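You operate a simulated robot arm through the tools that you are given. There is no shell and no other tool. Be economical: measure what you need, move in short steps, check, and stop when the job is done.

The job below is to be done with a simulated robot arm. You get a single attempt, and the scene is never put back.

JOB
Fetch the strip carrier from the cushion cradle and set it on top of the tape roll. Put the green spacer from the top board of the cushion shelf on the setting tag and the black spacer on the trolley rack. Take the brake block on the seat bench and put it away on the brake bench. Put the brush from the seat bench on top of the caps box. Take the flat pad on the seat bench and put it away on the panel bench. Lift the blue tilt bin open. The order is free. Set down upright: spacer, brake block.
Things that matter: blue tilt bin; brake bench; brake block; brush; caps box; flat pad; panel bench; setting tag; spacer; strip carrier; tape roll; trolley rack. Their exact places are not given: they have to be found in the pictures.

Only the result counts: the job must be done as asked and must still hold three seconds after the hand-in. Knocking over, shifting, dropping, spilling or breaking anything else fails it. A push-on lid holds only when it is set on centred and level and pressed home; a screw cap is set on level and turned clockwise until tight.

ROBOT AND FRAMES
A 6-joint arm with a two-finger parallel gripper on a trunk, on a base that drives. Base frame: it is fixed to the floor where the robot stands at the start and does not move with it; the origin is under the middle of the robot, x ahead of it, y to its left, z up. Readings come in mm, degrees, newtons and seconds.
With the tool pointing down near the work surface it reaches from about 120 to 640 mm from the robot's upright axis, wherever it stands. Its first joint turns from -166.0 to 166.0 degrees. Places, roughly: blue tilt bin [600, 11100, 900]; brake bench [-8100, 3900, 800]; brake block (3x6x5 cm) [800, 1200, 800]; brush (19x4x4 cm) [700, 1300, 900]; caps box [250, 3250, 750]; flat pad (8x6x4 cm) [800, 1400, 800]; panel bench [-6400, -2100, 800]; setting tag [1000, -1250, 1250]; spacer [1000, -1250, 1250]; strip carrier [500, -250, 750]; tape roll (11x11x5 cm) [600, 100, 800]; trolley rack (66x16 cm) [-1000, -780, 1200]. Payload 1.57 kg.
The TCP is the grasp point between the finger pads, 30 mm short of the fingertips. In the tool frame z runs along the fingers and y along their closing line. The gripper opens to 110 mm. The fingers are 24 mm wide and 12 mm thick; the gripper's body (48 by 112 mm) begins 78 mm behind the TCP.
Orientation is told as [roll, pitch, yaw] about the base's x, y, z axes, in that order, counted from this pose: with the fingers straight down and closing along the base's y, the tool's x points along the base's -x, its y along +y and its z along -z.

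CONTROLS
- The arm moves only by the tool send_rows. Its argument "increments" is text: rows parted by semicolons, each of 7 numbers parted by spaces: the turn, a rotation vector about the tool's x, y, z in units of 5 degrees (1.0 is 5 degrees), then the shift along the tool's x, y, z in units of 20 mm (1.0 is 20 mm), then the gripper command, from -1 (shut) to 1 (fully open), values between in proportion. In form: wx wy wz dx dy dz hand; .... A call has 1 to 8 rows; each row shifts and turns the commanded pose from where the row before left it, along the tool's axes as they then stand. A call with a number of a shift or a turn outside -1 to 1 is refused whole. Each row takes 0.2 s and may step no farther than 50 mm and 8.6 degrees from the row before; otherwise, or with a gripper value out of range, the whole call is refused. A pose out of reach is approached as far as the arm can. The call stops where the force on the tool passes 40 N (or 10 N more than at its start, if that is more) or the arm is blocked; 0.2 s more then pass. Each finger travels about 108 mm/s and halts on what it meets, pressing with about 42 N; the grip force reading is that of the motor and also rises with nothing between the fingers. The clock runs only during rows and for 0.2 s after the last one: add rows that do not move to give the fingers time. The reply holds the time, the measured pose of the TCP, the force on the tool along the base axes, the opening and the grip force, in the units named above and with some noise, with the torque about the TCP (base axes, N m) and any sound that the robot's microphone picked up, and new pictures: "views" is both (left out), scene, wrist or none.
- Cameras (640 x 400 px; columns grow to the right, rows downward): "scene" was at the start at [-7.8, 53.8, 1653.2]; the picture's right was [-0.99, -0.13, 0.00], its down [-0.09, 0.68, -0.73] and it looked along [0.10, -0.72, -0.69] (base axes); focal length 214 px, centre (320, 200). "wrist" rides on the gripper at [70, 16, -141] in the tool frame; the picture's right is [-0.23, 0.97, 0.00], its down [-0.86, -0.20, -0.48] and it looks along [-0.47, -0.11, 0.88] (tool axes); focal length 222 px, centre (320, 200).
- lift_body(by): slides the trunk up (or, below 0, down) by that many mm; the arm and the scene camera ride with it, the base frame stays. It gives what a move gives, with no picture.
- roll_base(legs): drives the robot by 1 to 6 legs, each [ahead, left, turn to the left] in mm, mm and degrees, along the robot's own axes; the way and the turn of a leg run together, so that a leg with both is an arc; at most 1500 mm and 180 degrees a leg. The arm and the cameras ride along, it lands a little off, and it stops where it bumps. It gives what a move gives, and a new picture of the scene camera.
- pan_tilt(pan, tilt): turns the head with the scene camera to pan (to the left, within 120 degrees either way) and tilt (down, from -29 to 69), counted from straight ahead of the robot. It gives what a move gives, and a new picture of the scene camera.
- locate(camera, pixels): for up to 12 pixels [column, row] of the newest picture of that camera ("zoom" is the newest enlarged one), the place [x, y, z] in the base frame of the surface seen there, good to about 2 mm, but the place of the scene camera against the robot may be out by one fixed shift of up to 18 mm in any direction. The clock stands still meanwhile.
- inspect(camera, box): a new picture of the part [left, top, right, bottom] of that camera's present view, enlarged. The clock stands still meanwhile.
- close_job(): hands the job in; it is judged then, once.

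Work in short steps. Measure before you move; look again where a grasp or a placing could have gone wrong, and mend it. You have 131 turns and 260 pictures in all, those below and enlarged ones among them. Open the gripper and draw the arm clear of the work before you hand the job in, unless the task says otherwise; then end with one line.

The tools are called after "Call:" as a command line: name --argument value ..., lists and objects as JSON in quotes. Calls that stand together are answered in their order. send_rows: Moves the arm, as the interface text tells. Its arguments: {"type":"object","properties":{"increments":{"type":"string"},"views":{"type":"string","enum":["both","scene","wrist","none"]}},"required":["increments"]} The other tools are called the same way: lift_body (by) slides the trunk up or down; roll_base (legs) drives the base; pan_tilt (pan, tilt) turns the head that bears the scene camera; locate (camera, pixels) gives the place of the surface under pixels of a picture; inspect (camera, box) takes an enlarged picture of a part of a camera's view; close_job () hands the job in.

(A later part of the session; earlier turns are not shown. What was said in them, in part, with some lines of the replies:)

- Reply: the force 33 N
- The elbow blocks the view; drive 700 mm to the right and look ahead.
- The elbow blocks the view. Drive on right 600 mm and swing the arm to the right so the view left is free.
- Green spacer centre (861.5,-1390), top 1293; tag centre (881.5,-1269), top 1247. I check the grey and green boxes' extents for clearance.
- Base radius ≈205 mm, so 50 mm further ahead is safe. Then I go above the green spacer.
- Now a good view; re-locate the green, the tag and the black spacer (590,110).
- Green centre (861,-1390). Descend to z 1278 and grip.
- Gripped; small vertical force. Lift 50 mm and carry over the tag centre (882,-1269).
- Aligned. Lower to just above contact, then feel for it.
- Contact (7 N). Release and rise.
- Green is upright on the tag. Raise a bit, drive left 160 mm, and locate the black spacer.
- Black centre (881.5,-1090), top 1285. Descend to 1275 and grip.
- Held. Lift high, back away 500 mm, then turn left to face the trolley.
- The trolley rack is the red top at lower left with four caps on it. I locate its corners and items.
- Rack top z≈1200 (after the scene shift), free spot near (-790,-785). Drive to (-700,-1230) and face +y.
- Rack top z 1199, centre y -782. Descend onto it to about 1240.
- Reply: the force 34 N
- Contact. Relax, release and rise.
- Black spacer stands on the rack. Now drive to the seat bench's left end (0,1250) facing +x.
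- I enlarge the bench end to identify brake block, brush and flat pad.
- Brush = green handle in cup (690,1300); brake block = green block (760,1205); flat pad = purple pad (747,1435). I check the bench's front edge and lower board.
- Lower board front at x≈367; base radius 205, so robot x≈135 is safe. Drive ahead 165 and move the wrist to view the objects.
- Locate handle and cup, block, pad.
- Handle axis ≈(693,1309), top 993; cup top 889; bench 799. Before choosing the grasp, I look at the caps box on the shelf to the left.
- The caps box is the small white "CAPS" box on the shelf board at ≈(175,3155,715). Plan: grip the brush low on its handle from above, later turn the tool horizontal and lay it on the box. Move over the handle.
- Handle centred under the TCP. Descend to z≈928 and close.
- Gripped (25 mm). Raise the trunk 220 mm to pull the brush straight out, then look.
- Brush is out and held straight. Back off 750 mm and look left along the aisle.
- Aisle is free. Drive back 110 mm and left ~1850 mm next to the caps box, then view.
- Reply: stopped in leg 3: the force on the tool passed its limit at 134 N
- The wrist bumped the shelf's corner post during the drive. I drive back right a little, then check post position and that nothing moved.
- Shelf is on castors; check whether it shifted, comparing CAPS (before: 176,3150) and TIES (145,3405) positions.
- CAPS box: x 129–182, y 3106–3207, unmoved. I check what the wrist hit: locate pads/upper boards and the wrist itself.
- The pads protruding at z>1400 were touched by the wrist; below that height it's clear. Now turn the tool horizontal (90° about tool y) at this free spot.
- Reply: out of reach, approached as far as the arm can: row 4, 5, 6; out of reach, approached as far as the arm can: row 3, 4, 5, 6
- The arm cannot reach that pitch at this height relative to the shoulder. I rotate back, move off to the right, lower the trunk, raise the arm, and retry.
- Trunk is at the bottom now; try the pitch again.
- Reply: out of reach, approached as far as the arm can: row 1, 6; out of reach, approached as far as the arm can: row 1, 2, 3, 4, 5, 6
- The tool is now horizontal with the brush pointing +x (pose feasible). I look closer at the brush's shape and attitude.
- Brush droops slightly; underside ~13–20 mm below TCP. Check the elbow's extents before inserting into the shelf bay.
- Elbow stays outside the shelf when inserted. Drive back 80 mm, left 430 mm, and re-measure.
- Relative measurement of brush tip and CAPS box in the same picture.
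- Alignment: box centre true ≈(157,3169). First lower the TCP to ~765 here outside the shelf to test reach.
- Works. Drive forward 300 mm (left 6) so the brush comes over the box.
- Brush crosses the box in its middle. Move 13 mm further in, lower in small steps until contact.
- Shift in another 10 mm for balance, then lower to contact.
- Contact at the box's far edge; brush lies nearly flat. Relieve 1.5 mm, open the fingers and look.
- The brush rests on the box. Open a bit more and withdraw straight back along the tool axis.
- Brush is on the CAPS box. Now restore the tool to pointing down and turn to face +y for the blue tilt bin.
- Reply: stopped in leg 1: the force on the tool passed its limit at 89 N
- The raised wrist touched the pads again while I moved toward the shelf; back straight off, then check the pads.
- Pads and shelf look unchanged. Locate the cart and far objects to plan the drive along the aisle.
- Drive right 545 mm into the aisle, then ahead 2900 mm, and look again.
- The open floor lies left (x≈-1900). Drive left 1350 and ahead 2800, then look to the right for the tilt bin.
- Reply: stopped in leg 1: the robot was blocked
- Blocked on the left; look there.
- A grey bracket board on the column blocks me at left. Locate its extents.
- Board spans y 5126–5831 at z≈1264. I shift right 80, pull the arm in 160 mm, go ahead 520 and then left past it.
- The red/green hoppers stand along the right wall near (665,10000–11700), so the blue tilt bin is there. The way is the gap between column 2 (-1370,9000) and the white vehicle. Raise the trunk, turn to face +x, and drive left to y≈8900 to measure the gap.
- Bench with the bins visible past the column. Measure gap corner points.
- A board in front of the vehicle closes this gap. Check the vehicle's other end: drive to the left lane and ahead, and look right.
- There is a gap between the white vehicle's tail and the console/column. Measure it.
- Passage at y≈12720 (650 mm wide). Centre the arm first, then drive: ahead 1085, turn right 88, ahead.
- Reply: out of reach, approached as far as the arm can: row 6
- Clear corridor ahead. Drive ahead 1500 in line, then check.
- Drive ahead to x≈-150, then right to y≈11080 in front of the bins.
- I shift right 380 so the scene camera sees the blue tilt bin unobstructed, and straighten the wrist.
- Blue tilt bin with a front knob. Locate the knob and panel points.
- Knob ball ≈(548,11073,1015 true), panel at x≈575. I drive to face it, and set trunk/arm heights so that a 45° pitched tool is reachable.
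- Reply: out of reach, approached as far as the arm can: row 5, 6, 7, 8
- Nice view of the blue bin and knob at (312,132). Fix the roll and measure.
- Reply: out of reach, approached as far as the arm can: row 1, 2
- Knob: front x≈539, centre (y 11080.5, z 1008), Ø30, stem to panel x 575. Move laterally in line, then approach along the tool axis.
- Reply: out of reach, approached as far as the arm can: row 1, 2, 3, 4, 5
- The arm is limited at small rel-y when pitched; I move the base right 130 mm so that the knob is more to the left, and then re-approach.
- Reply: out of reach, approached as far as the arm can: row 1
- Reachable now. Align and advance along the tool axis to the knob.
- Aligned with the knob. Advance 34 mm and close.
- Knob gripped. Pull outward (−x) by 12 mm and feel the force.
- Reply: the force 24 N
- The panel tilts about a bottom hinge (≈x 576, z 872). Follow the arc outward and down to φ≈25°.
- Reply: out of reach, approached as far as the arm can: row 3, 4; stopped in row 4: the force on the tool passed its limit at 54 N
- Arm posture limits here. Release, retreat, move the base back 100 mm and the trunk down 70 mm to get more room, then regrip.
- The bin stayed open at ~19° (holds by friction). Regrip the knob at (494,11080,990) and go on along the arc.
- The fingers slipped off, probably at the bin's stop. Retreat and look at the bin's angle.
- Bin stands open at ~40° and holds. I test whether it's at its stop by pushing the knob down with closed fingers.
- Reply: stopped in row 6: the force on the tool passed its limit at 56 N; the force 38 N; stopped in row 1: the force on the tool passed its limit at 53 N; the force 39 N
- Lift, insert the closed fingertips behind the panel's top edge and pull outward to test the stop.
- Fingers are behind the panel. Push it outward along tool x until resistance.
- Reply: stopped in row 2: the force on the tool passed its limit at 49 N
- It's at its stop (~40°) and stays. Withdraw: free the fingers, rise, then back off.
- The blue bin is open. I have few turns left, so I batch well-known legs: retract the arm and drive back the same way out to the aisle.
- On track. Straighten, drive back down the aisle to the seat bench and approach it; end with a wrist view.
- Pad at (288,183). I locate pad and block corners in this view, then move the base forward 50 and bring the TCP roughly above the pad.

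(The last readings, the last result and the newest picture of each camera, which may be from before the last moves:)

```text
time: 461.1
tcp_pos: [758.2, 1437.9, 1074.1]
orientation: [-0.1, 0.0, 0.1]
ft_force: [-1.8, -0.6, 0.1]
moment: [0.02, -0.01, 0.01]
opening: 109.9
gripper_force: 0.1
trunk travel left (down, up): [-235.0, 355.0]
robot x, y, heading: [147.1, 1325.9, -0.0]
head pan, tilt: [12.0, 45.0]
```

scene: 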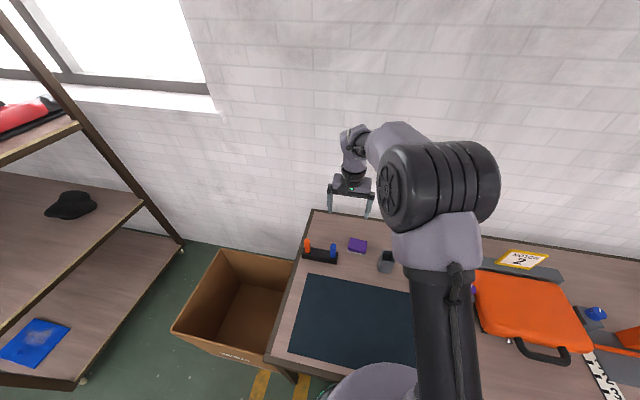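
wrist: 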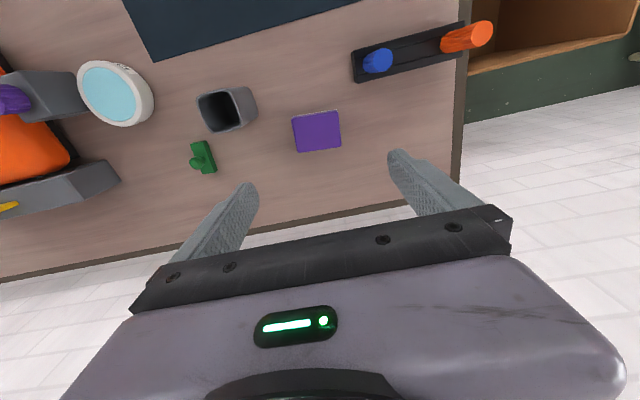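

Pad centre ≈(764,1431), top 831. Descend, grip along y, lift, and drive toward the panel bench (open floor along y≈-2100).

Call:
send_rows --increments "0 0 0 -0.3 -0.33 1 1;0 0 0 0 0 1 1;0 0 0 0 0 1 1;0 0 0 0 0 1 1;0 0 0 0 0 1 1;0 0 0 0 0 1 1;0 0 0 0 0 1 1;0 0 0 0 0 1 1" --views "none"

Call:
send_rows --increments "0 0 0 0 0 1 1;0 0 0 0 0 1 1;0 0 0 0 0 1 1;0 0 0 0 0 0.9 1;0 0 0 0 0 0 -1;0 0 0 0 0 0 -1;0 0 0 0 0 0 -1" --views "wrist"

Call:
lift_body --by 340

Call:
roll_base --legs '[[-450, 0, 0], [0, -1200, 0.4], [0, -1200, 0.4], [0, -1030, 0.4], [0, 0, 180]]'

Call:
roll_base --legs '[[1450, 0, 0], [1450, 0, 0], [1450, 0, 0], [550, 0, 0]]'

Call:
pan_tilt --pan 15 --tilt 35

```text
time: 462.9
tcp_pos: [764.4, 1430.9, 915.5]
orientation: [-0.1, 0.0, 0.0]
ft_force: [0.1, -1.6, 0.5]
moment: [0.04, -0.01, 0.0]
opening: 110.4
gripper_force: 0.1
trunk travel left (down, up): [-235.0, 355.0]
robot x, y, heading: [146.2, 1326.4, 0.1]
head pan, tilt: [12.0, 45.0]
```

```text
time: 464.5
tcp_pos: [764.4, 1430.5, 837.9]
orientation: [-0.1, 0.0, 0.1]
ft_force: [-0.2, -0.2, -0.6]
moment: [0.05, -0.03, -0.02]
opening: 80.8
gripper_force: 41.8
trunk travel left (down, up): [-235.0, 355.0]
robot x, y, heading: [147.5, 1327.8, 0.0]
head pan, tilt: [12.0, 45.0]
```

wrist: 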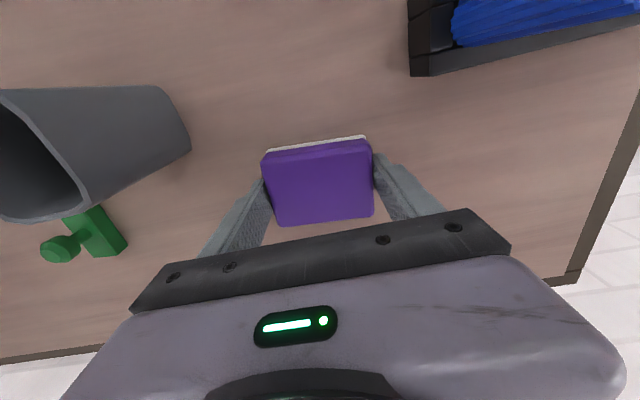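

```text
time: 467.8
tcp_pos: [764.3, 1431.4, 1176.8]
orientation: [-0.2, 0.0, 0.2]
ft_force: [0.7, -0.4, -1.0]
moment: [0.0, -0.02, 0.0]
opening: 80.5
gripper_force: 42.1
trunk travel left (down, up): [-575.0, 15.0]
robot x, y, heading: [146.7, 1323.6, 0.0]
head pan, tilt: [12.0, 45.0]
```

```text
time: 494.1
tcp_pos: [-881.0, -2207.2, 1176.8]
orientation: [-0.1, 0.0, -179.0]
ft_force: [-0.4, 0.1, -0.8]
moment: [-0.01, -0.01, -0.01]
opening: 79.0
gripper_force: 42.3
trunk travel left (down, up): [-575.0, 15.0]
robot x, y, heading: [-266.2, -2090.3, -179.1]
head pan, tilt: [12.0, 45.0]
```

scene: 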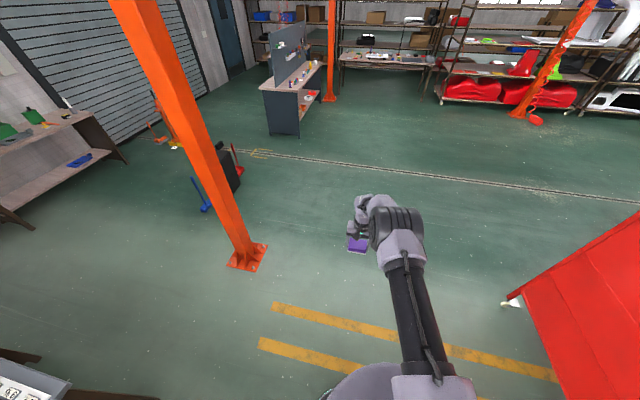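

```text
time: 517.7
tcp_pos: [-5779.8, -2319.4, 1177.6]
orientation: [-0.1, 0.0, -178.6]
ft_force: [-0.3, -0.4, -1.2]
moment: [-0.01, 0.02, -0.01]
opening: 78.9
gripper_force: 42.0
trunk travel left (down, up): [-575.0, 15.0]
robot x, y, heading: [-5162.7, -2204.0, -178.8]
head pan, tilt: [12.0, 45.0]
```

scene: 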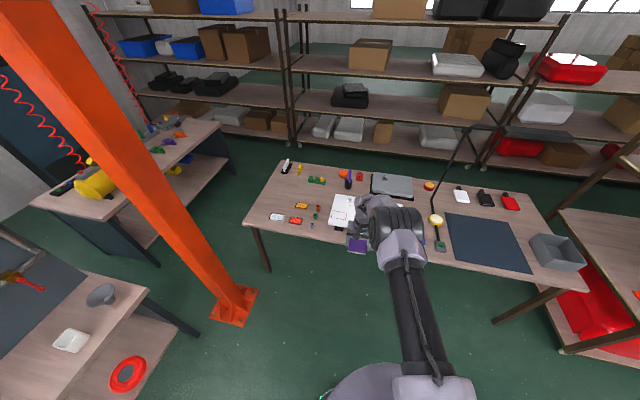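

```text
time: 518.4
tcp_pos: [-5779.5, -2320.1, 1177.8]
orientation: [-0.1, 0.0, -178.5]
ft_force: [-0.1, 0.3, -0.6]
moment: [0.02, -0.02, 0.0]
opening: 78.8
gripper_force: 42.3
trunk travel left (down, up): [-575.0, 15.0]
robot x, y, heading: [-5166.1, -2199.2, -178.6]
head pan, tilt: [15.0, 35.0]
```

scene: 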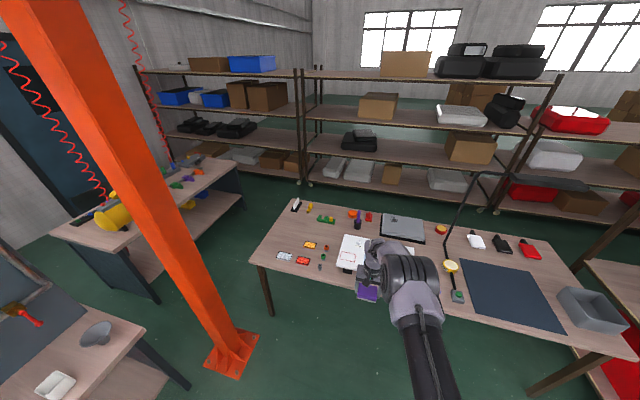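

Pad held (79 mm) and the panel bench is ahead. Locate candidate free spots and the bench edges.

Call:
locate --camera "scene" --pixels '[[272, 238], [258, 262], [300, 205], [560, 275], [545, 265], [500, 290], [470, 262], [340, 287], [420, 258], [630, 350], [285, 255], [325, 240]]'

Call:
inspect --camera "scene" --box '[240, 180, 640, 360]'

```text
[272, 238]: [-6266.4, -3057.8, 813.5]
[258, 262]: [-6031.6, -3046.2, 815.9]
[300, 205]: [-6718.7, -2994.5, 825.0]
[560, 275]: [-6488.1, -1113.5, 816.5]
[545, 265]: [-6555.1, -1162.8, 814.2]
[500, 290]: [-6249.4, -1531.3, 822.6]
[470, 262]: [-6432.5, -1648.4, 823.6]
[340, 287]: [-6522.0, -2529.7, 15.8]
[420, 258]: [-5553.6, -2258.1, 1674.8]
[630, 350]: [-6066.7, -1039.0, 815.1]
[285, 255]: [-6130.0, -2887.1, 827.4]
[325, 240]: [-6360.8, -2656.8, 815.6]
```

```text
1.60 times, centred on (440, 270) of scene
```

zoom: 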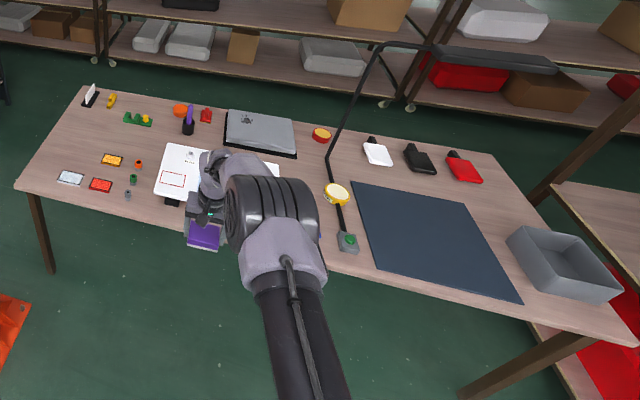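

Free wood spot at ≈(-6335,-2948) near the bench's left end. Drive there, lower, set the pad down, release, rise, and start back to the seat bench.

Call:
roll_base --legs '[[0, 0, -1.4], [0, 625, 0], [550, 0, 0]]'

Call:
lift_body --by -280

Call:
send_rows --increments "0 0 0 0 0 1 -1;0 0 0 0 0 1 -1;0 0 0 0 0 0.7 -1;0 0 0 0 0 0 -1" --views "wrist"

```text
time: 525.0
tcp_pos: [-6334.5, -2929.8, 1177.8]
orientation: [-0.1, 0.0, -179.8]
ft_force: [0.3, 0.2, -0.9]
moment: [-0.04, -0.02, -0.01]
opening: 79.0
gripper_force: 42.0
trunk travel left (down, up): [-575.0, 15.0]
robot x, y, heading: [-5714.4, -2823.6, -179.7]
head pan, tilt: [15.0, 35.0]
```

scene: 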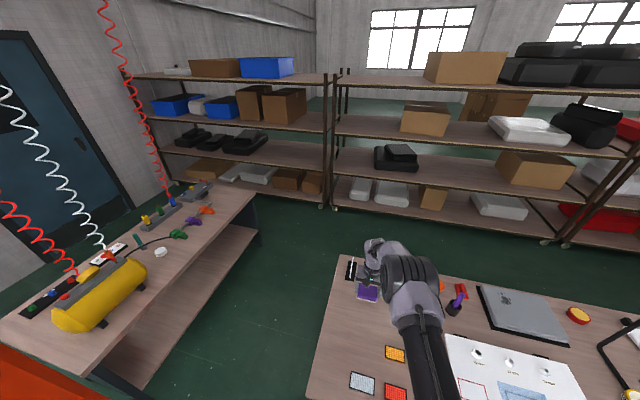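

```text
time: 527.9
tcp_pos: [-6333.3, -2929.0, 898.2]
orientation: [0.0, 0.0, -179.8]
ft_force: [-0.1, 0.6, -1.1]
moment: [0.0, 0.02, 0.04]
opening: 78.9
gripper_force: 41.8
trunk travel left (down, up): [-295.0, 295.0]
robot x, y, heading: [-5719.0, -2822.4, -179.6]
head pan, tilt: [15.0, 35.0]
```

```text
time: 528.9
tcp_pos: [-6332.1, -2928.4, 843.5]
orientation: [-0.1, 0.0, -179.8]
ft_force: [0.8, -0.4, -1.3]
moment: [0.0, -0.01, 0.0]
opening: 78.9
gripper_force: 42.3
trunk travel left (down, up): [-295.0, 295.0]
robot x, y, heading: [-5718.9, -2824.2, -179.8]
head pan, tilt: [15.0, 35.0]
```

wrist: 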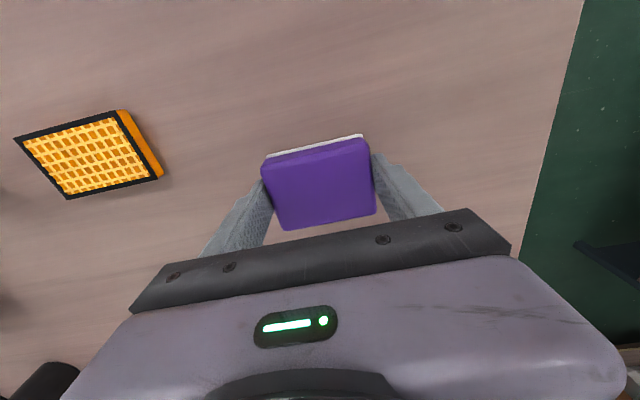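

Spot is clear. Lower to contact, release, rise, then drive all the way back to the seat bench in front of the brake block.

Call:
send_rows --increments "0 0 0 0 0 0.12 -1;0 0 0 0 0 0.1 -1;0 0 0 0 0 0.06 -1;0 0 0 0 0 0 0.2;0 0 0 0 0 0 1;0 0 0 0 0 -0.5 1;0 0 0 0 0 -1 1;0 0 0 0 0 -1 1" --views "wrist"

Call:
lift_body --by 240

Call:
roll_base --legs '[[-400, 0, 0], [0, -620, 0], [-1400, 0, 0], [-1400, 0, 0], [-1400, 0, 0], [-820, 0, 0]]'

Call:
roll_base --legs '[[0, 0, 180], [0, 1200, -0.3], [0, 1200, -0.3], [0, 900, -0.3], [400, 0, 0]]'

Call:
lift_body --by -130

Call:
send_rows --increments "0 0 0 0 0 0 0.6" --views "wrist"

```text
time: 530.7
tcp_pos: [-6333.4, -2929.8, 888.3]
orientation: [-0.1, 0.1, -179.8]
ft_force: [-0.6, 0.2, 0.1]
moment: [-0.01, 0.01, 0.01]
opening: 110.1
gripper_force: 0.0
trunk travel left (down, up): [-295.0, 295.0]
robot x, y, heading: [-5715.0, -2825.9, -179.8]
head pan, tilt: [15.0, 35.0]
```

wrist: 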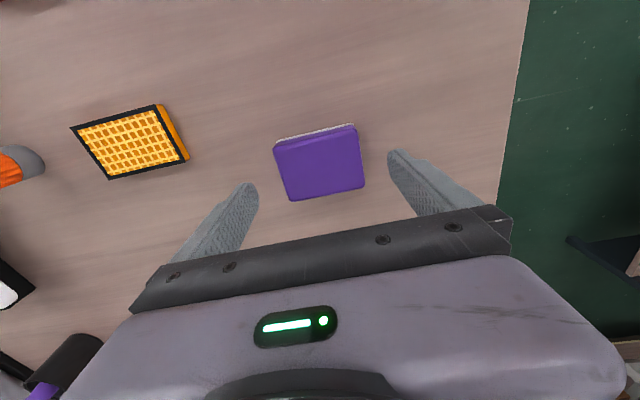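

```text
time: 533.2
tcp_pos: [-6333.1, -2929.9, 1127.4]
orientation: [-0.1, 0.0, -179.8]
ft_force: [-0.6, -0.1, -0.1]
moment: [0.03, -0.04, -0.01]
opening: 109.9
gripper_force: 0.1
trunk travel left (down, up): [-535.0, 55.0]
robot x, y, heading: [-5720.1, -2826.5, -180.1]
head pan, tilt: [15.0, 35.0]
```

```text
time: 562.5
tcp_pos: [-907.4, -2285.8, 1128.0]
orientation: [0.0, -0.1, -179.9]
ft_force: [-0.1, -0.2, -0.1]
moment: [-0.02, -0.03, 0.02]
opening: 109.9
gripper_force: 0.1
trunk travel left (down, up): [-535.0, 55.0]
robot x, y, heading: [-288.7, -2174.1, -180.2]
head pan, tilt: [15.0, 35.0]
```

scene: 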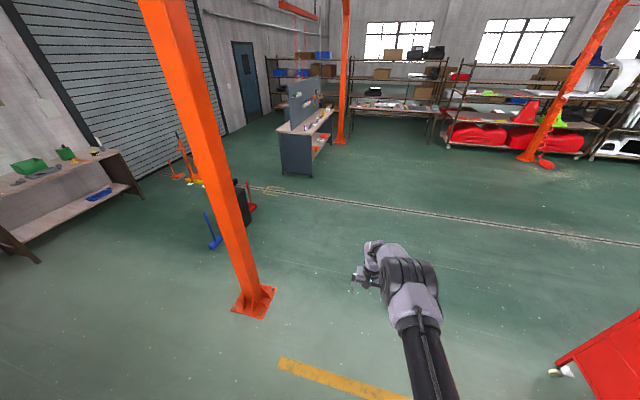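

```text
time: 588.1
tcp_pos: [761.1, 1216.2, 1127.2]
orientation: [0.0, -0.1, -1.2]
ft_force: [0.4, 0.1, -0.2]
moment: [0.02, 0.0, 0.0]
opening: 110.1
gripper_force: 0.0
trunk travel left (down, up): [-535.0, 55.0]
robot x, y, heading: [144.8, 1124.1, -1.3]
head pan, tilt: [15.0, 35.0]
```

scene: 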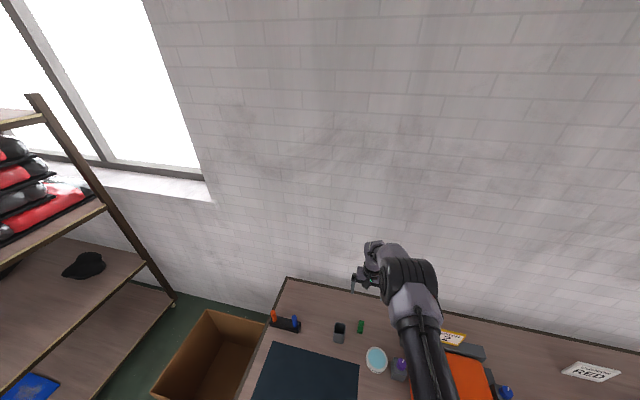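

```text
time: 589.7
tcp_pos: [759.5, 1215.0, 998.8]
orientation: [-0.2, 0.0, -1.2]
ft_force: [-1.4, -0.4, 0.8]
moment: [0.0, -0.04, 0.02]
opening: 110.1
gripper_force: 0.1
trunk travel left (down, up): [-405.0, 185.0]
robot x, y, heading: [141.0, 1128.4, -1.2]
head pan, tilt: [15.0, 35.0]
```

```text
time: 590.1
tcp_pos: [760.2, 1215.6, 999.2]
orientation: [-0.1, 0.0, -1.2]
ft_force: [0.2, -0.8, -0.5]
moment: [0.0, -0.03, -0.02]
opening: 87.9
gripper_force: 0.1
trunk travel left (down, up): [-405.0, 185.0]
robot x, y, heading: [139.5, 1126.7, -1.2]
head pan, tilt: [15.0, 35.0]
```

wrist: 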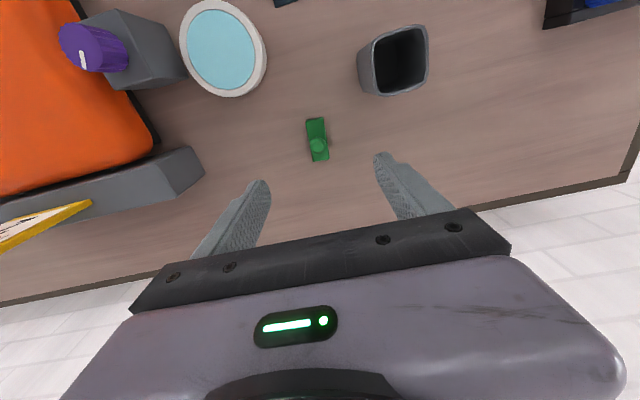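

Block centre ≈(768,1213). Grip it, lift, and drive: back, to y≈50, face −x, cross to x≈−3900, then along +y to the gap in the shelf row at y≈5600.

Call:
send_rows --increments "0 0 0 -0.4 -0.12 1 0.3;0 0 0 0 0 1 0.3;0 0 0 0 0 1 0.2;0 0 0 0 0 1 0.2;0 0 0 0 0 1 0.2;0 0 0 0 0 1 0.2;0 0 0 0 0 1 0.2;0 0 0 0 0 1 0.2" --views "none"

Call:
send_rows --increments "0 0 0 0 0 0.3 0.2;0 0 0 0 0 0 -1;0 0 0 0 0 0 -1;0 0 0 0 0 0 -1" --views "wrist"

Call:
lift_body --by 180

Call:
send_rows --increments "0 0 0 0 0 -1 -1;0 0 0 0 0 -1 -1;0 0 0 0 0 -1 -1;0 0 0 0 0 -1 -1;0 0 0 0 0 -1 -1;0 0 0 0 0 -1 -1;0 0 0 0 0 -1 -1;0 0 0 0 0 -1 -1" --views "none"

Call:
roll_base --legs '[[-440, 0, 1.2], [0, -1077, 0.3], [0, 0, 180], [1200, 0, 0], [1200, 0, 0], [1200, 0, 0]]'

Call:
roll_base --legs '[[0, -1400, 0.4], [0, -1400, 0.4], [0, -1400, 0.4], [0, -1370, 0.4]]'

Call:
pan_tilt --pan 10 --tilt 25

```text
time: 591.9
tcp_pos: [745.6, 1209.6, 850.4]
orientation: [-0.2, 0.0, -1.1]
ft_force: [-0.5, 0.3, 0.1]
moment: [0.0, -0.02, 0.0]
opening: 66.0
gripper_force: 0.1
out of reach, approached as far as the arm can: row 6, 7, 8
trunk travel left (down, up): [-405.0, 185.0]
robot x, y, heading: [142.9, 1127.7, -1.3]
head pan, tilt: [15.0, 35.0]
```

```text
time: 592.9
tcp_pos: [743.8, 1211.0, 845.7]
orientation: [-0.1, 0.0, -1.3]
ft_force: [0.2, 0.5, 4.0]
moment: [0.01, 0.0, 0.01]
opening: 0.0
gripper_force: 21.1
trunk travel left (down, up): [-405.0, 185.0]
robot x, y, heading: [136.4, 1123.3, -1.5]
head pan, tilt: [15.0, 35.0]
```

wrist: 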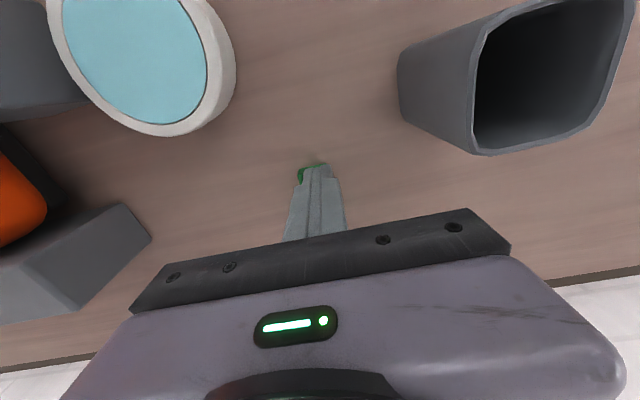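

```text
time: 594.9
tcp_pos: [745.1, 1211.3, 1026.0]
orientation: [-0.1, -0.1, -1.2]
ft_force: [-0.2, 0.9, -0.2]
moment: [0.0, -0.05, -0.03]
opening: 0.1
gripper_force: 21.2
trunk travel left (down, up): [-585.0, 5.0]
robot x, y, heading: [142.4, 1130.5, -1.5]
head pan, tilt: [15.0, 35.0]
```

```text
time: 596.7
tcp_pos: [743.6, 1211.0, 1185.3]
orientation: [-0.2, 0.0, -1.3]
ft_force: [-0.2, 0.1, 0.0]
moment: [0.01, 0.0, 0.03]
opening: 0.1
gripper_force: 21.7
trunk travel left (down, up): [-585.0, 5.0]
robot x, y, heading: [144.5, 1125.7, -1.5]
head pan, tilt: [15.0, 35.0]
```

```text
time: 629.0
tcp_pos: [-4498.4, -116.0, 1185.8]
orientation: [0.0, 0.0, -179.5]
ft_force: [-0.6, 0.4, 0.0]
moment: [-0.01, -0.02, -0.02]
opening: 0.0
gripper_force: 21.1
trunk travel left (down, up): [-585.0, 5.0]
robot x, y, heading: [-3897.1, -15.4, -179.5]
head pan, tilt: [15.0, 35.0]
```

scene: 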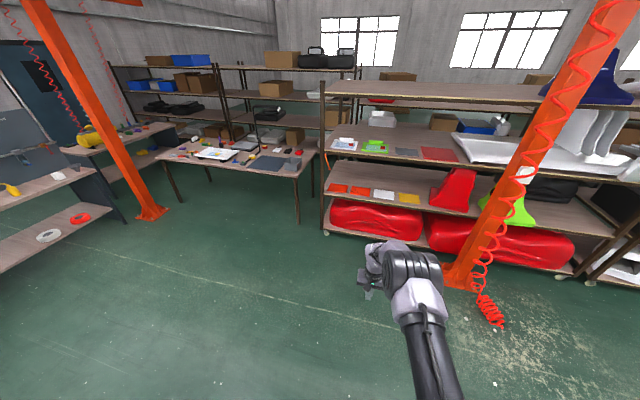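

```text
time: 655.6
tcp_pos: [-4586.7, 5449.7, 1185.5]
orientation: [-0.1, 0.0, -178.1]
ft_force: [-0.4, -0.3, -0.2]
moment: [-0.03, -0.02, -0.04]
opening: 0.1
gripper_force: 21.2
trunk travel left (down, up): [-585.0, 5.0]
robot x, y, heading: [-3988.3, 5567.0, -178.2]
head pan, tilt: [15.0, 35.0]
```

scene: 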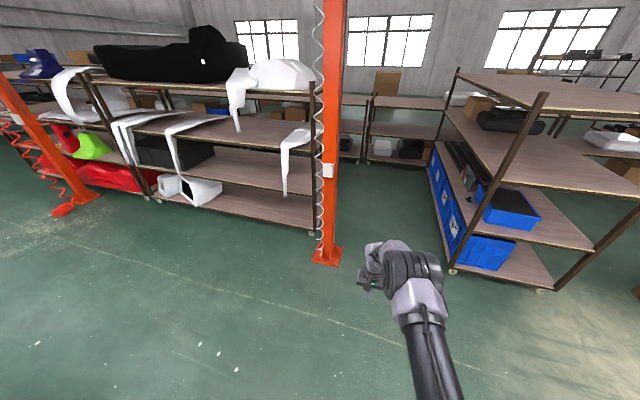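

```text
time: 656.3
tcp_pos: [-4587.5, 5449.8, 1186.8]
orientation: [-0.2, 0.0, -178.1]
ft_force: [-0.2, 0.6, -0.3]
moment: [0.0, -0.03, -0.01]
opening: 0.2
gripper_force: 20.9
trunk travel left (down, up): [-585.0, 5.0]
robot x, y, heading: [-3991.4, 5566.6, -178.2]
head pan, tilt: [10.0, 25.0]
5 turns are left
```

scene: 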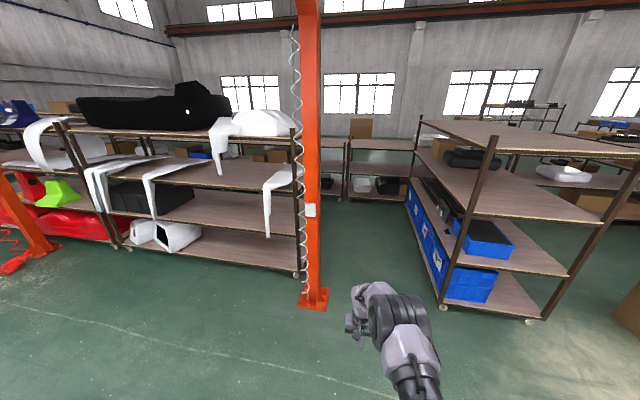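

The grasp missed (arm out of reach with the trunk too high), so the block is still on the bench. I go back at once, with the trunk set lower this time, and view the block.

Call:
roll_base --legs '[[0, 1380, -1.8], [0, 1380, 0], [0, 1380, 0], [0, 1380, 0], [-1230, 0, 0], [-1230, 0, 0]]'

Call:
roll_base --legs '[[-1230, 0, 0], [0, 0, 180], [0, 1080, 0], [435, 0, 0]]'

Call:
lift_body --by -190

Call:
send_rows --increments "0 0 0 0 0 0 0.3;0 0 0 0 0 0 0.3" --views "wrist"

Call:
locate --camera "wrist" --pixels '[[318, 148], [316, 130], [300, 140], [335, 140], [318, 160], [310, 150], [326, 145], [318, 170], [290, 150], [345, 150], [318, 115], [330, 160]]'

```text
time: 694.2
tcp_pos: [-2170.9, -42.7, 1186.1]
orientation: [0.0, 0.0, 179.6]
ft_force: [-1.2, -0.3, 0.7]
moment: [-0.03, 0.01, 0.02]
opening: 0.0
gripper_force: 21.4
trunk travel left (down, up): [-585.0, 5.0]
robot x, y, heading: [-1568.7, 48.9, 179.5]
head pan, tilt: [10.0, 25.0]
```

scene: 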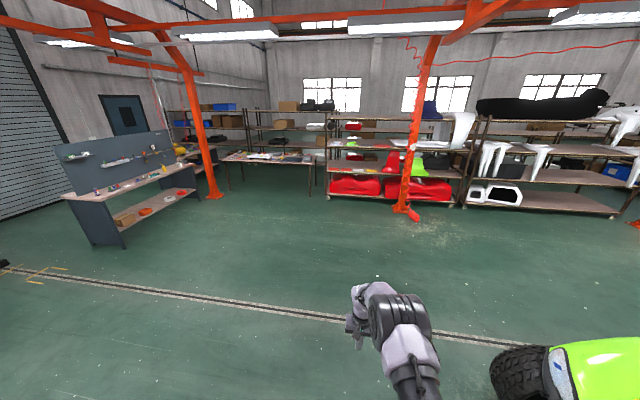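

```text
time: 715.3
tcp_pos: [686.7, 1233.6, 1186.2]
orientation: [-0.1, 0.0, 0.4]
ft_force: [-0.3, -0.4, -1.0]
moment: [-0.04, 0.03, 0.01]
opening: 0.0
gripper_force: 21.6
trunk travel left (down, up): [-585.0, 5.0]
robot x, y, heading: [86.5, 1132.8, 0.3]
head pan, tilt: [10.0, 25.0]
```

scene: 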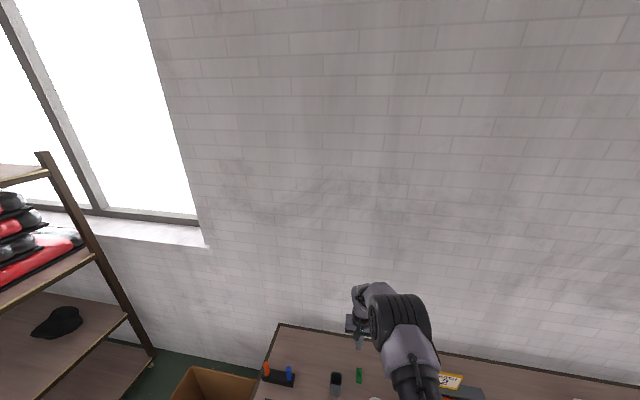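

```text
time: 717.4
tcp_pos: [686.6, 1232.1, 995.5]
orientation: [-0.1, 0.0, 0.4]
ft_force: [-0.6, -0.4, 0.0]
moment: [0.01, 0.02, -0.01]
opening: 0.0
gripper_force: 21.2
trunk travel left (down, up): [-395.0, 195.0]
robot x, y, heading: [86.1, 1127.7, 0.2]
head pan, tilt: [10.0, 25.0]
```

```text
time: 718.0
tcp_pos: [685.7, 1232.8, 995.1]
orientation: [-0.2, 0.0, 0.4]
ft_force: [0.1, -0.7, 0.4]
moment: [0.03, -0.01, -0.01]
opening: 71.4
gripper_force: 0.1
trunk travel left (down, up): [-395.0, 195.0]
robot x, y, heading: [86.5, 1129.1, 0.1]
head pan, tilt: [10.0, 25.0]
```

wrist: 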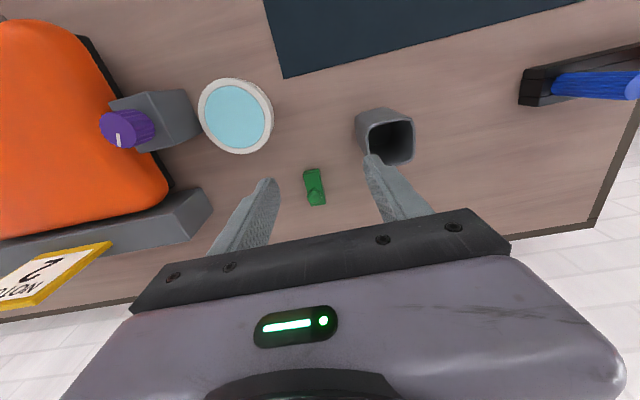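

```text
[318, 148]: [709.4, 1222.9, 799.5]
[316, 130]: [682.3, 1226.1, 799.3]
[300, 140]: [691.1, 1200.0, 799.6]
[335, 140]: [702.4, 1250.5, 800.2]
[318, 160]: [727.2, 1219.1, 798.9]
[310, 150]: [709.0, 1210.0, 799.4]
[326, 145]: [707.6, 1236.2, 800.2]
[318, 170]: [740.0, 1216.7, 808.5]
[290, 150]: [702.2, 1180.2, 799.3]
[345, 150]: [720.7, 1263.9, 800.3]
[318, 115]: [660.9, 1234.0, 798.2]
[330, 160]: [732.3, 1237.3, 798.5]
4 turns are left
```

Block unmoved at ≈(768,1212). Move in, lower by trunk, grip, lift, and drive through the shelf gap at y≈5850 toward the brake bench.

Call:
roll_base --legs '[[58, 0, 0]]'

Call:
send_rows --increments "0 0 0 -0.65 -0.5 0 0.3;0 0 0 -0.6 -0.5 0 0.3;0 0 0 0 0 0 0.3" --views "none"

Call:
lift_body --by -160

Call:
send_rows --increments "0 0 0 0 0 0 0.1;0 0 0 0 0 0 -1;0 0 0 0 0 0 -1;0 0 0 0 0 0 -1;0 0 0 0 0 0 -1" --views "wrist"

Call:
lift_body --by 350

Call:
roll_base --legs '[[-440, 0, 0], [0, -1080, 0], [0, 0, 180], [1230, 0, 0], [1230, 0, 0], [1230, 0, 0]]'

Call:
roll_base --legs '[[0, -1450, 0], [0, -1450, 0], [0, -1450, 0], [0, -1450, 0]]'

Call:
roll_base --legs '[[1300, 0, 0], [1300, 0, 0], [400, 0, 0]]'

Call:
pan_tilt --pan 60 --tilt 30

```text
time: 718.9
tcp_pos: [745.2, 1232.2, 993.9]
orientation: [-0.1, 0.2, 0.3]
ft_force: [1.1, 0.3, 0.0]
moment: [-0.01, 0.01, -0.02]
opening: 71.4
gripper_force: 0.0
trunk travel left (down, up): [-395.0, 195.0]
robot x, y, heading: [144.1, 1128.1, 0.2]
head pan, tilt: [10.0, 25.0]
```

scene: 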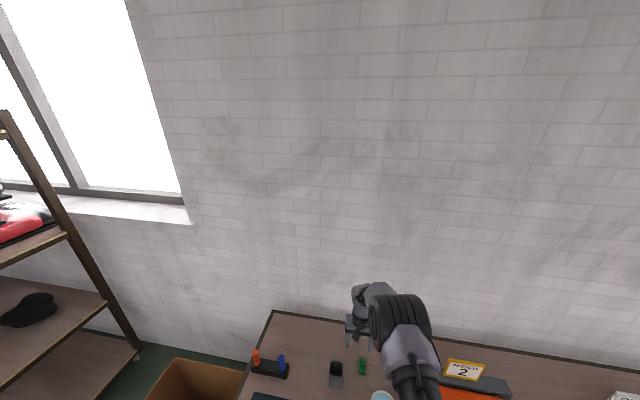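

```text
time: 719.7
tcp_pos: [768.8, 1212.1, 995.6]
orientation: [-0.2, 0.1, 0.4]
ft_force: [0.0, -0.6, 0.2]
moment: [0.01, -0.02, 0.0]
opening: 71.3
gripper_force: 0.1
trunk travel left (down, up): [-395.0, 195.0]
robot x, y, heading: [146.0, 1132.6, 0.2]
head pan, tilt: [10.0, 25.0]
```

```text
time: 721.5
tcp_pos: [769.3, 1212.6, 836.1]
orientation: [-0.1, 0.0, 0.4]
ft_force: [0.2, -0.1, 1.2]
moment: [0.0, -0.02, -0.01]
opening: 71.5
gripper_force: 0.1
trunk travel left (down, up): [-235.0, 355.0]
robot x, y, heading: [144.2, 1130.2, 0.3]
head pan, tilt: [10.0, 25.0]
```

```text
time: 722.8
tcp_pos: [769.5, 1213.4, 835.8]
orientation: [-0.1, -0.1, 0.4]
ft_force: [0.3, 0.6, 1.7]
moment: [0.0, 0.0, 0.0]
opening: 25.1
gripper_force: 36.7
trunk travel left (down, up): [-235.0, 355.0]
robot x, y, heading: [145.8, 1129.5, 0.3]
head pan, tilt: [10.0, 25.0]
```

wrist: 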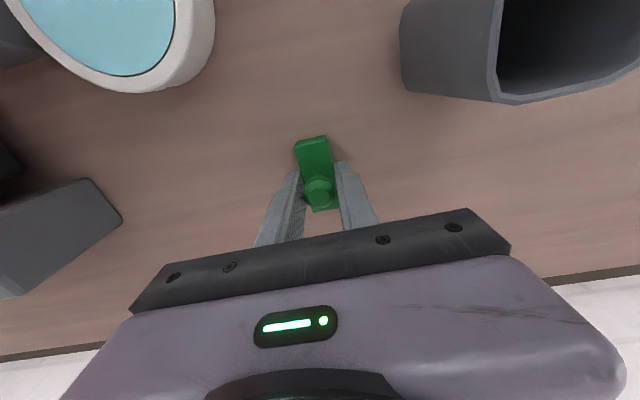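

```text
time: 726.2
tcp_pos: [769.8, 1212.9, 1186.2]
orientation: [-0.2, 0.1, 0.4]
ft_force: [-0.2, -0.1, -2.2]
moment: [0.0, 0.01, 0.0]
opening: 25.3
gripper_force: 36.7
trunk travel left (down, up): [-585.0, 5.0]
robot x, y, heading: [143.1, 1132.8, 0.2]
head pan, tilt: [10.0, 25.0]
```

```text
time: 758.8
tcp_pos: [-4616.6, 5.2, 1185.8]
orientation: [-0.2, 0.0, 179.8]
ft_force: [0.7, -0.1, -0.8]
moment: [-0.02, -0.01, -0.01]
opening: 25.0
gripper_force: 36.6
trunk travel left (down, up): [-585.0, 5.0]
robot x, y, heading: [-3989.7, 83.9, 179.8]
head pan, tilt: [10.0, 25.0]
```

scene: 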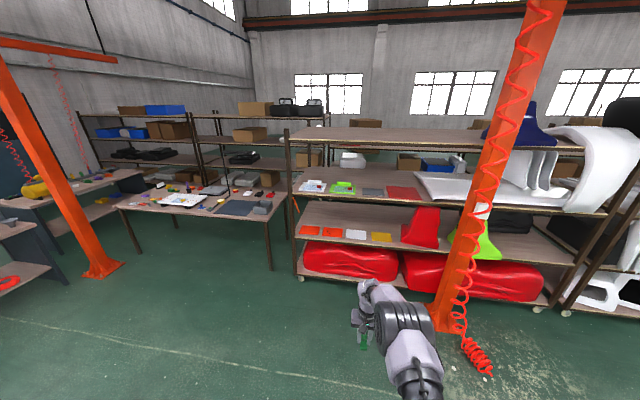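

```text
time: 786.4
tcp_pos: [-4473.0, 5814.5, 1185.6]
orientation: [-0.1, 0.1, 177.3]
ft_force: [0.0, -0.5, -1.4]
moment: [0.0, 0.01, -0.04]
opening: 25.1
gripper_force: 36.7
trunk travel left (down, up): [-585.0, 5.0]
robot x, y, heading: [-3845.2, 5861.4, 177.3]
head pan, tilt: [10.0, 25.0]
```

scene: 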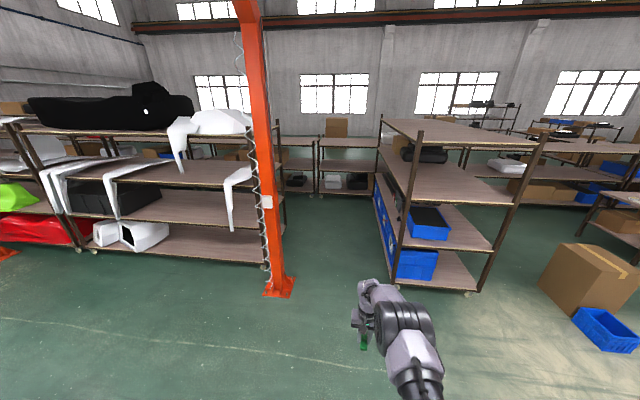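

```text
time: 801.1
tcp_pos: [-7473.4, 5944.8, 1186.1]
orientation: [-0.2, 0.1, 177.3]
ft_force: [-0.3, 0.8, -1.3]
moment: [-0.01, -0.02, 0.01]
opening: 25.2
gripper_force: 36.5
trunk travel left (down, up): [-585.0, 5.0]
robot x, y, heading: [-6846.3, 5994.1, 177.1]
head pan, tilt: [10.0, 25.0]
```

scene: 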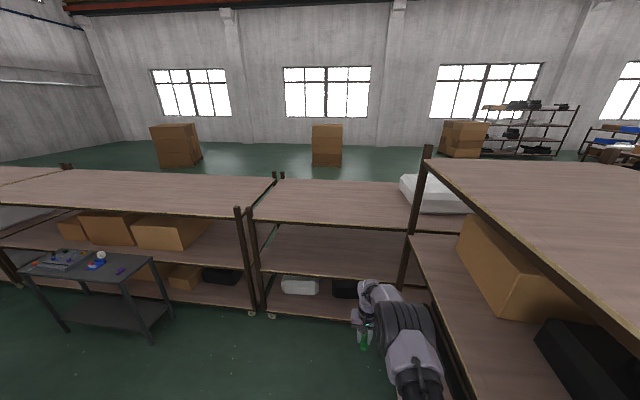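

```text
time: 802.3
tcp_pos: [-7473.7, 5945.0, 1185.7]
orientation: [-0.2, 0.0, 177.4]
ft_force: [-0.5, -1.0, -1.0]
moment: [-0.03, -0.01, -0.02]
opening: 25.3
gripper_force: 36.8
trunk travel left (down, up): [-585.0, 5.0]
robot x, y, heading: [-6845.2, 5992.8, 177.3]
head pan, tilt: [60.0, 30.0]
3 turns are left
```

scene: 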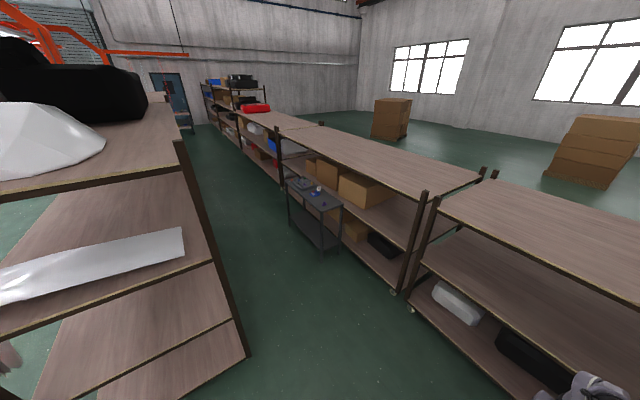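

Block held (25 mm). The brake bench is the small dark table at (315,195), ≈(-8000,4080). I locate its top, then drive down the aisle to it and look with both cameras.

Call:
inspect --camera "scene" --box '[270, 160, 360, 220]'

Call:
locate --camera "scene" --pixels '[[288, 182], [300, 179], [312, 202], [322, 210], [341, 204], [330, 198], [326, 203], [318, 190], [333, 205], [308, 196], [321, 205], [336, 202]]'

Call:
roll_base --legs '[[400, 0, 2.7], [0, 1000, 0], [0, 830, 0]]'

Call:
pan_tilt --pan 15 --tilt 45

Call:
locate --camera "scene" --pixels '[[300, 220], [330, 220], [360, 220], [280, 240], [320, 240], [350, 240], [300, 260], [340, 260], [260, 200], [300, 200], [340, 200], [240, 240]]'

Call:
send_rows --increments "0 0 0 0 0 0 -1" --views "wrist"

Call:
locate --camera "wrist" --pixels '[[320, 100], [250, 100], [390, 100], [320, 60], [250, 150], [390, 150], [450, 100], [190, 100], [250, 50], [390, 50], [320, 140], [450, 50]]'

```text
6.67 times, centred on (315, 190) of scene
```

zoom: 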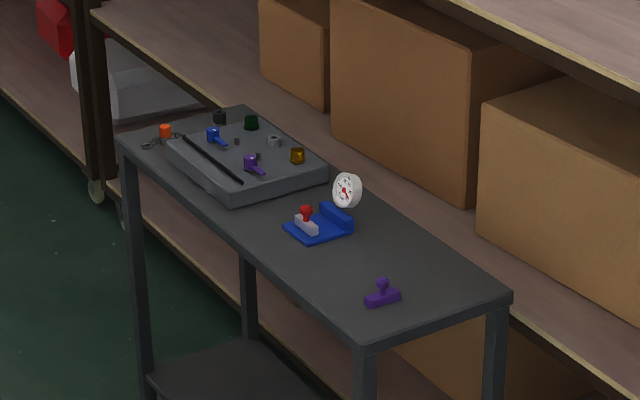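

```text
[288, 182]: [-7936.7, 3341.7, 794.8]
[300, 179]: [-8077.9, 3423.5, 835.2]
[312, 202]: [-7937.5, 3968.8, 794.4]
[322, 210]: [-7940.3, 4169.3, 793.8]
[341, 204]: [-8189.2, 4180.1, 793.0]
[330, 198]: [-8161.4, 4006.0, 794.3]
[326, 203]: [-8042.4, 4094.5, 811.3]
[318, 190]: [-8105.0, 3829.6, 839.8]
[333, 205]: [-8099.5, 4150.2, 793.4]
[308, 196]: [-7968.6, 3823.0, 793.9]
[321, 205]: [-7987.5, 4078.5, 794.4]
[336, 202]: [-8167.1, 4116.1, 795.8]
```

```text
time: 813.6
tcp_pos: [-7855.3, 4090.8, 1185.5]
orientation: [-0.3, 0.0, -179.3]
ft_force: [0.1, 0.3, -1.1]
moment: [0.01, 0.01, -0.01]
opening: 25.4
gripper_force: 36.4
trunk travel left (down, up): [-585.0, 5.0]
robot x, y, heading: [-7228.8, 4173.1, -179.5]
head pan, tilt: [60.0, 30.0]
```

scene: 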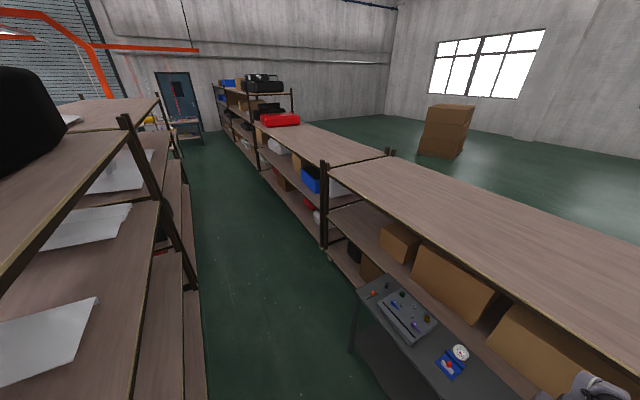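

```text
time: 814.7
tcp_pos: [-7853.4, 4088.2, 1185.0]
orientation: [-0.2, 0.0, -179.4]
ft_force: [-0.6, -0.2, -0.6]
moment: [-0.04, -0.02, -0.01]
opening: 25.2
gripper_force: 36.3
trunk travel left (down, up): [-585.0, 5.0]
robot x, y, heading: [-7227.7, 4169.4, -179.4]
head pan, tilt: [15.0, 45.0]
```

scene: 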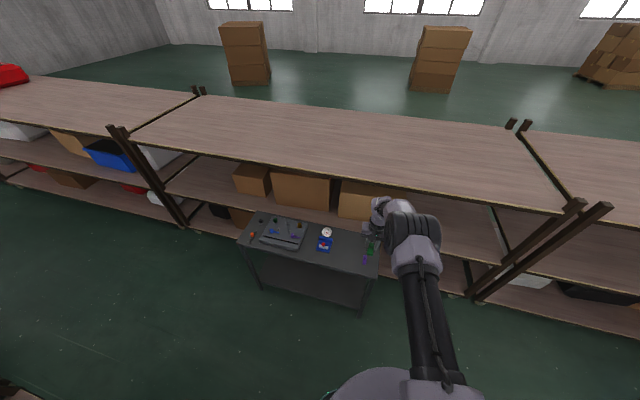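

```text
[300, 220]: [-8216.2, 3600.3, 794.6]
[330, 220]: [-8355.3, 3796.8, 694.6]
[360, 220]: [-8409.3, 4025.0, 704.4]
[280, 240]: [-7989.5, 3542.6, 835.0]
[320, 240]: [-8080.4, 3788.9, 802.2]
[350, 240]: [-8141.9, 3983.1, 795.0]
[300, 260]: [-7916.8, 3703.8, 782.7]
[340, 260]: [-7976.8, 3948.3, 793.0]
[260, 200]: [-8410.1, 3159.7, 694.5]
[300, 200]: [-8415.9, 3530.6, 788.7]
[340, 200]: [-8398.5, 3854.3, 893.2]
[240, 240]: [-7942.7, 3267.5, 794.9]
```

```text
time: 815.1
tcp_pos: [-7854.9, 4089.2, 1185.5]
orientation: [-0.2, 0.1, -179.5]
ft_force: [0.2, -0.3, -1.2]
moment: [0.02, -0.02, -0.05]
opening: 25.4
gripper_force: 36.0
trunk travel left (down, up): [-585.0, 5.0]
robot x, y, heading: [-7229.2, 4171.0, -179.6]
head pan, tilt: [15.0, 45.0]
```

wrist: 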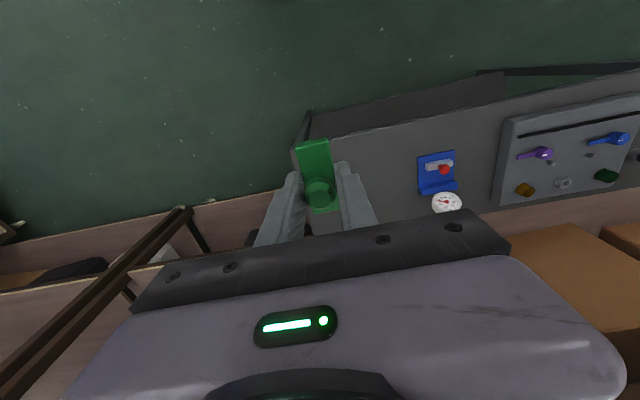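

```text
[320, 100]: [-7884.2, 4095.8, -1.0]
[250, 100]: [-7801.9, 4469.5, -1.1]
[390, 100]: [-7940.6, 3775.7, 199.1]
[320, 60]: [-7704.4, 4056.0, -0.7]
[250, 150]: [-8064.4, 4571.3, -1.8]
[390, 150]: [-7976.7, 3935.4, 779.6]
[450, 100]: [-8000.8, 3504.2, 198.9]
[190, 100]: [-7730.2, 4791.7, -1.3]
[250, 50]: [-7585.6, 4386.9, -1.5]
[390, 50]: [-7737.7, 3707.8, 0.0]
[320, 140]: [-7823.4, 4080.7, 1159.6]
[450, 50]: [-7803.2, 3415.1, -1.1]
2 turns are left
```

Table top true z≈779.6; free spot at (-8050,3985) between the gauge and the purple block. Drive there, lower, set the block down, release, rise and back off.

Call:
roll_base --legs '[[195, 104, 0]]'

Call:
lift_body --by -360

Call:
send_rows --increments "0 0 0 0 0 0.15 -1;0 0 0 0 0 0.1 -1;0 0 0 0 0 0 -1" --views "wrist"

Call:
send_rows --increments "0 0 0 0 0 0.08 -1;0 0 0 0 0 0.07 -1;0 0 0 0 0 0.06 -1;0 0 0 0 0 0 -1" --views "none"

Call:
send_rows --increments "0 0 0 0 0 0 -0.4;0 0 0 0 0 0 -0.2;0 0 0 0 0 0 0;0 0 0 0 0 0 0;0 0 0 0 0 -0.5 0;0 0 0 0 0 -1 0;0 0 0 0 0 -1 0;0 0 0 0 0 -1 0" --views "wrist"

Call:
lift_body --by 250

Call:
roll_base --legs '[[-200, 0, 0]]'

```text
time: 816.8
tcp_pos: [-8047.1, 3985.8, 1185.2]
orientation: [-0.3, 0.0, -179.4]
ft_force: [0.2, -0.7, -0.9]
moment: [-0.03, 0.01, -0.01]
opening: 25.2
gripper_force: 36.4
trunk travel left (down, up): [-585.0, 5.0]
robot x, y, heading: [-7420.7, 4068.2, -179.5]
head pan, tilt: [15.0, 45.0]
```

scene: 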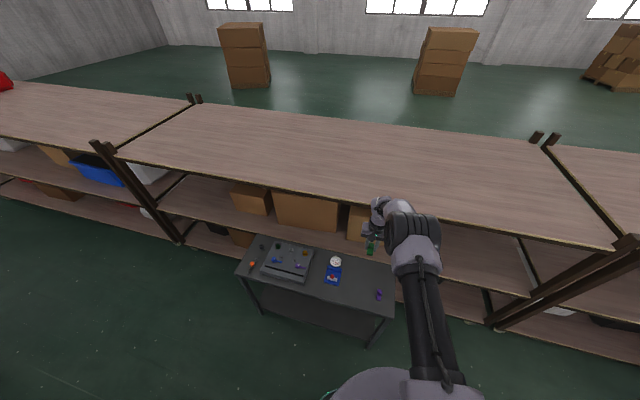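

```text
time: 820.3
tcp_pos: [-8046.9, 3984.8, 826.6]
orientation: [-0.1, -0.1, -179.5]
ft_force: [0.1, -0.4, -1.9]
moment: [-0.05, -0.06, -0.01]
opening: 25.1
gripper_force: 37.2
trunk travel left (down, up): [-225.0, 365.0]
robot x, y, heading: [-7421.7, 4068.1, -179.6]
head pan, tilt: [15.0, 45.0]
```

```text
time: 821.1
tcp_pos: [-8048.2, 3985.0, 820.4]
orientation: [-0.2, 0.0, -179.6]
ft_force: [0.6, -0.5, -0.9]
moment: [-0.04, 0.03, 0.01]
opening: 25.0
gripper_force: 36.5
trunk travel left (down, up): [-225.0, 365.0]
robot x, y, heading: [-7420.0, 4068.9, -179.5]
head pan, tilt: [15.0, 45.0]
```

wrist: 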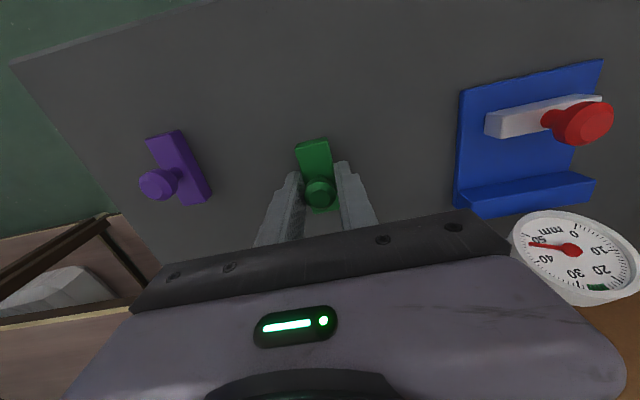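

```text
time: 822.1
tcp_pos: [-8048.4, 3985.8, 816.7]
orientation: [-0.2, 0.0, -179.4]
ft_force: [-0.1, 0.5, -0.8]
moment: [0.0, -0.02, -0.02]
opening: 25.2
gripper_force: 36.6
trunk travel left (down, up): [-225.0, 365.0]
robot x, y, heading: [-7425.6, 4069.5, -179.7]
head pan, tilt: [15.0, 45.0]
```

```text
time: 823.9
tcp_pos: [-8048.0, 3985.6, 887.0]
orientation: [-0.3, 0.0, -179.6]
ft_force: [0.4, 0.1, -0.9]
moment: [-0.04, -0.01, 0.0]
opening: 55.0
gripper_force: 0.1
trunk travel left (down, up): [-225.0, 365.0]
robot x, y, heading: [-7421.3, 4065.1, -179.6]
head pan, tilt: [15.0, 45.0]
```

wrist: 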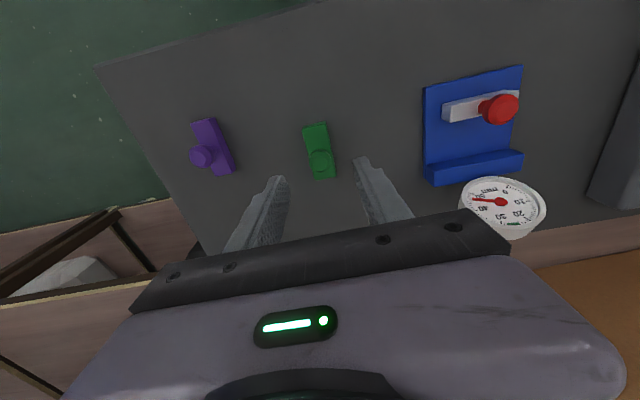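

```text
time: 826.5
tcp_pos: [-8048.5, 3985.9, 1136.6]
orientation: [-0.2, 0.0, -179.4]
ft_force: [-0.4, -0.2, 0.2]
moment: [-0.02, -0.03, -0.03]
opening: 55.0
gripper_force: 0.0
trunk travel left (down, up): [-475.0, 115.0]
robot x, y, heading: [-7424.1, 4067.5, -179.4]
head pan, tilt: [15.0, 45.0]
```

```text
time: 828.1
tcp_pos: [-7850.1, 3985.5, 1137.3]
orientation: [-0.2, 0.0, -179.5]
ft_force: [-0.7, -0.1, -0.9]
moment: [0.05, 0.06, -0.02]
opening: 54.9
gripper_force: 0.0
trunk travel left (down, up): [-475.0, 115.0]
robot x, y, heading: [-7229.0, 4069.8, -179.7]
head pan, tilt: [15.0, 45.0]
1 turns are left
```

scene: 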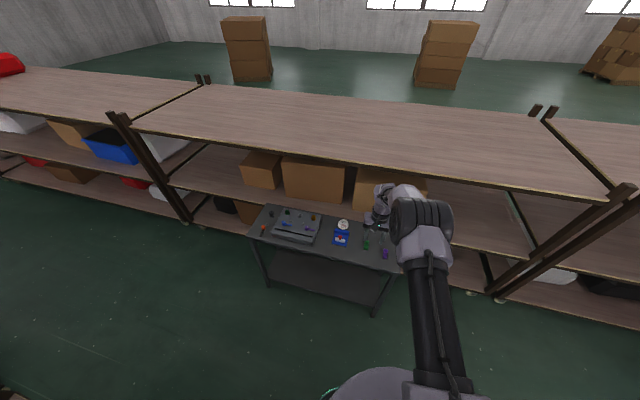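

The last wrist picture shows the brake block standing upright on the brake bench, and the arm is clear with the gripper open. I hand the job in.

Call:
close_job

```text
The job is handed in.
```

I finished every part of the job and handed it in. Driving past the tall shelf, the wrist bumped the stacked pads twice (134 N and 89 N). They looked unmoved in the pictures, but I did not measure them.
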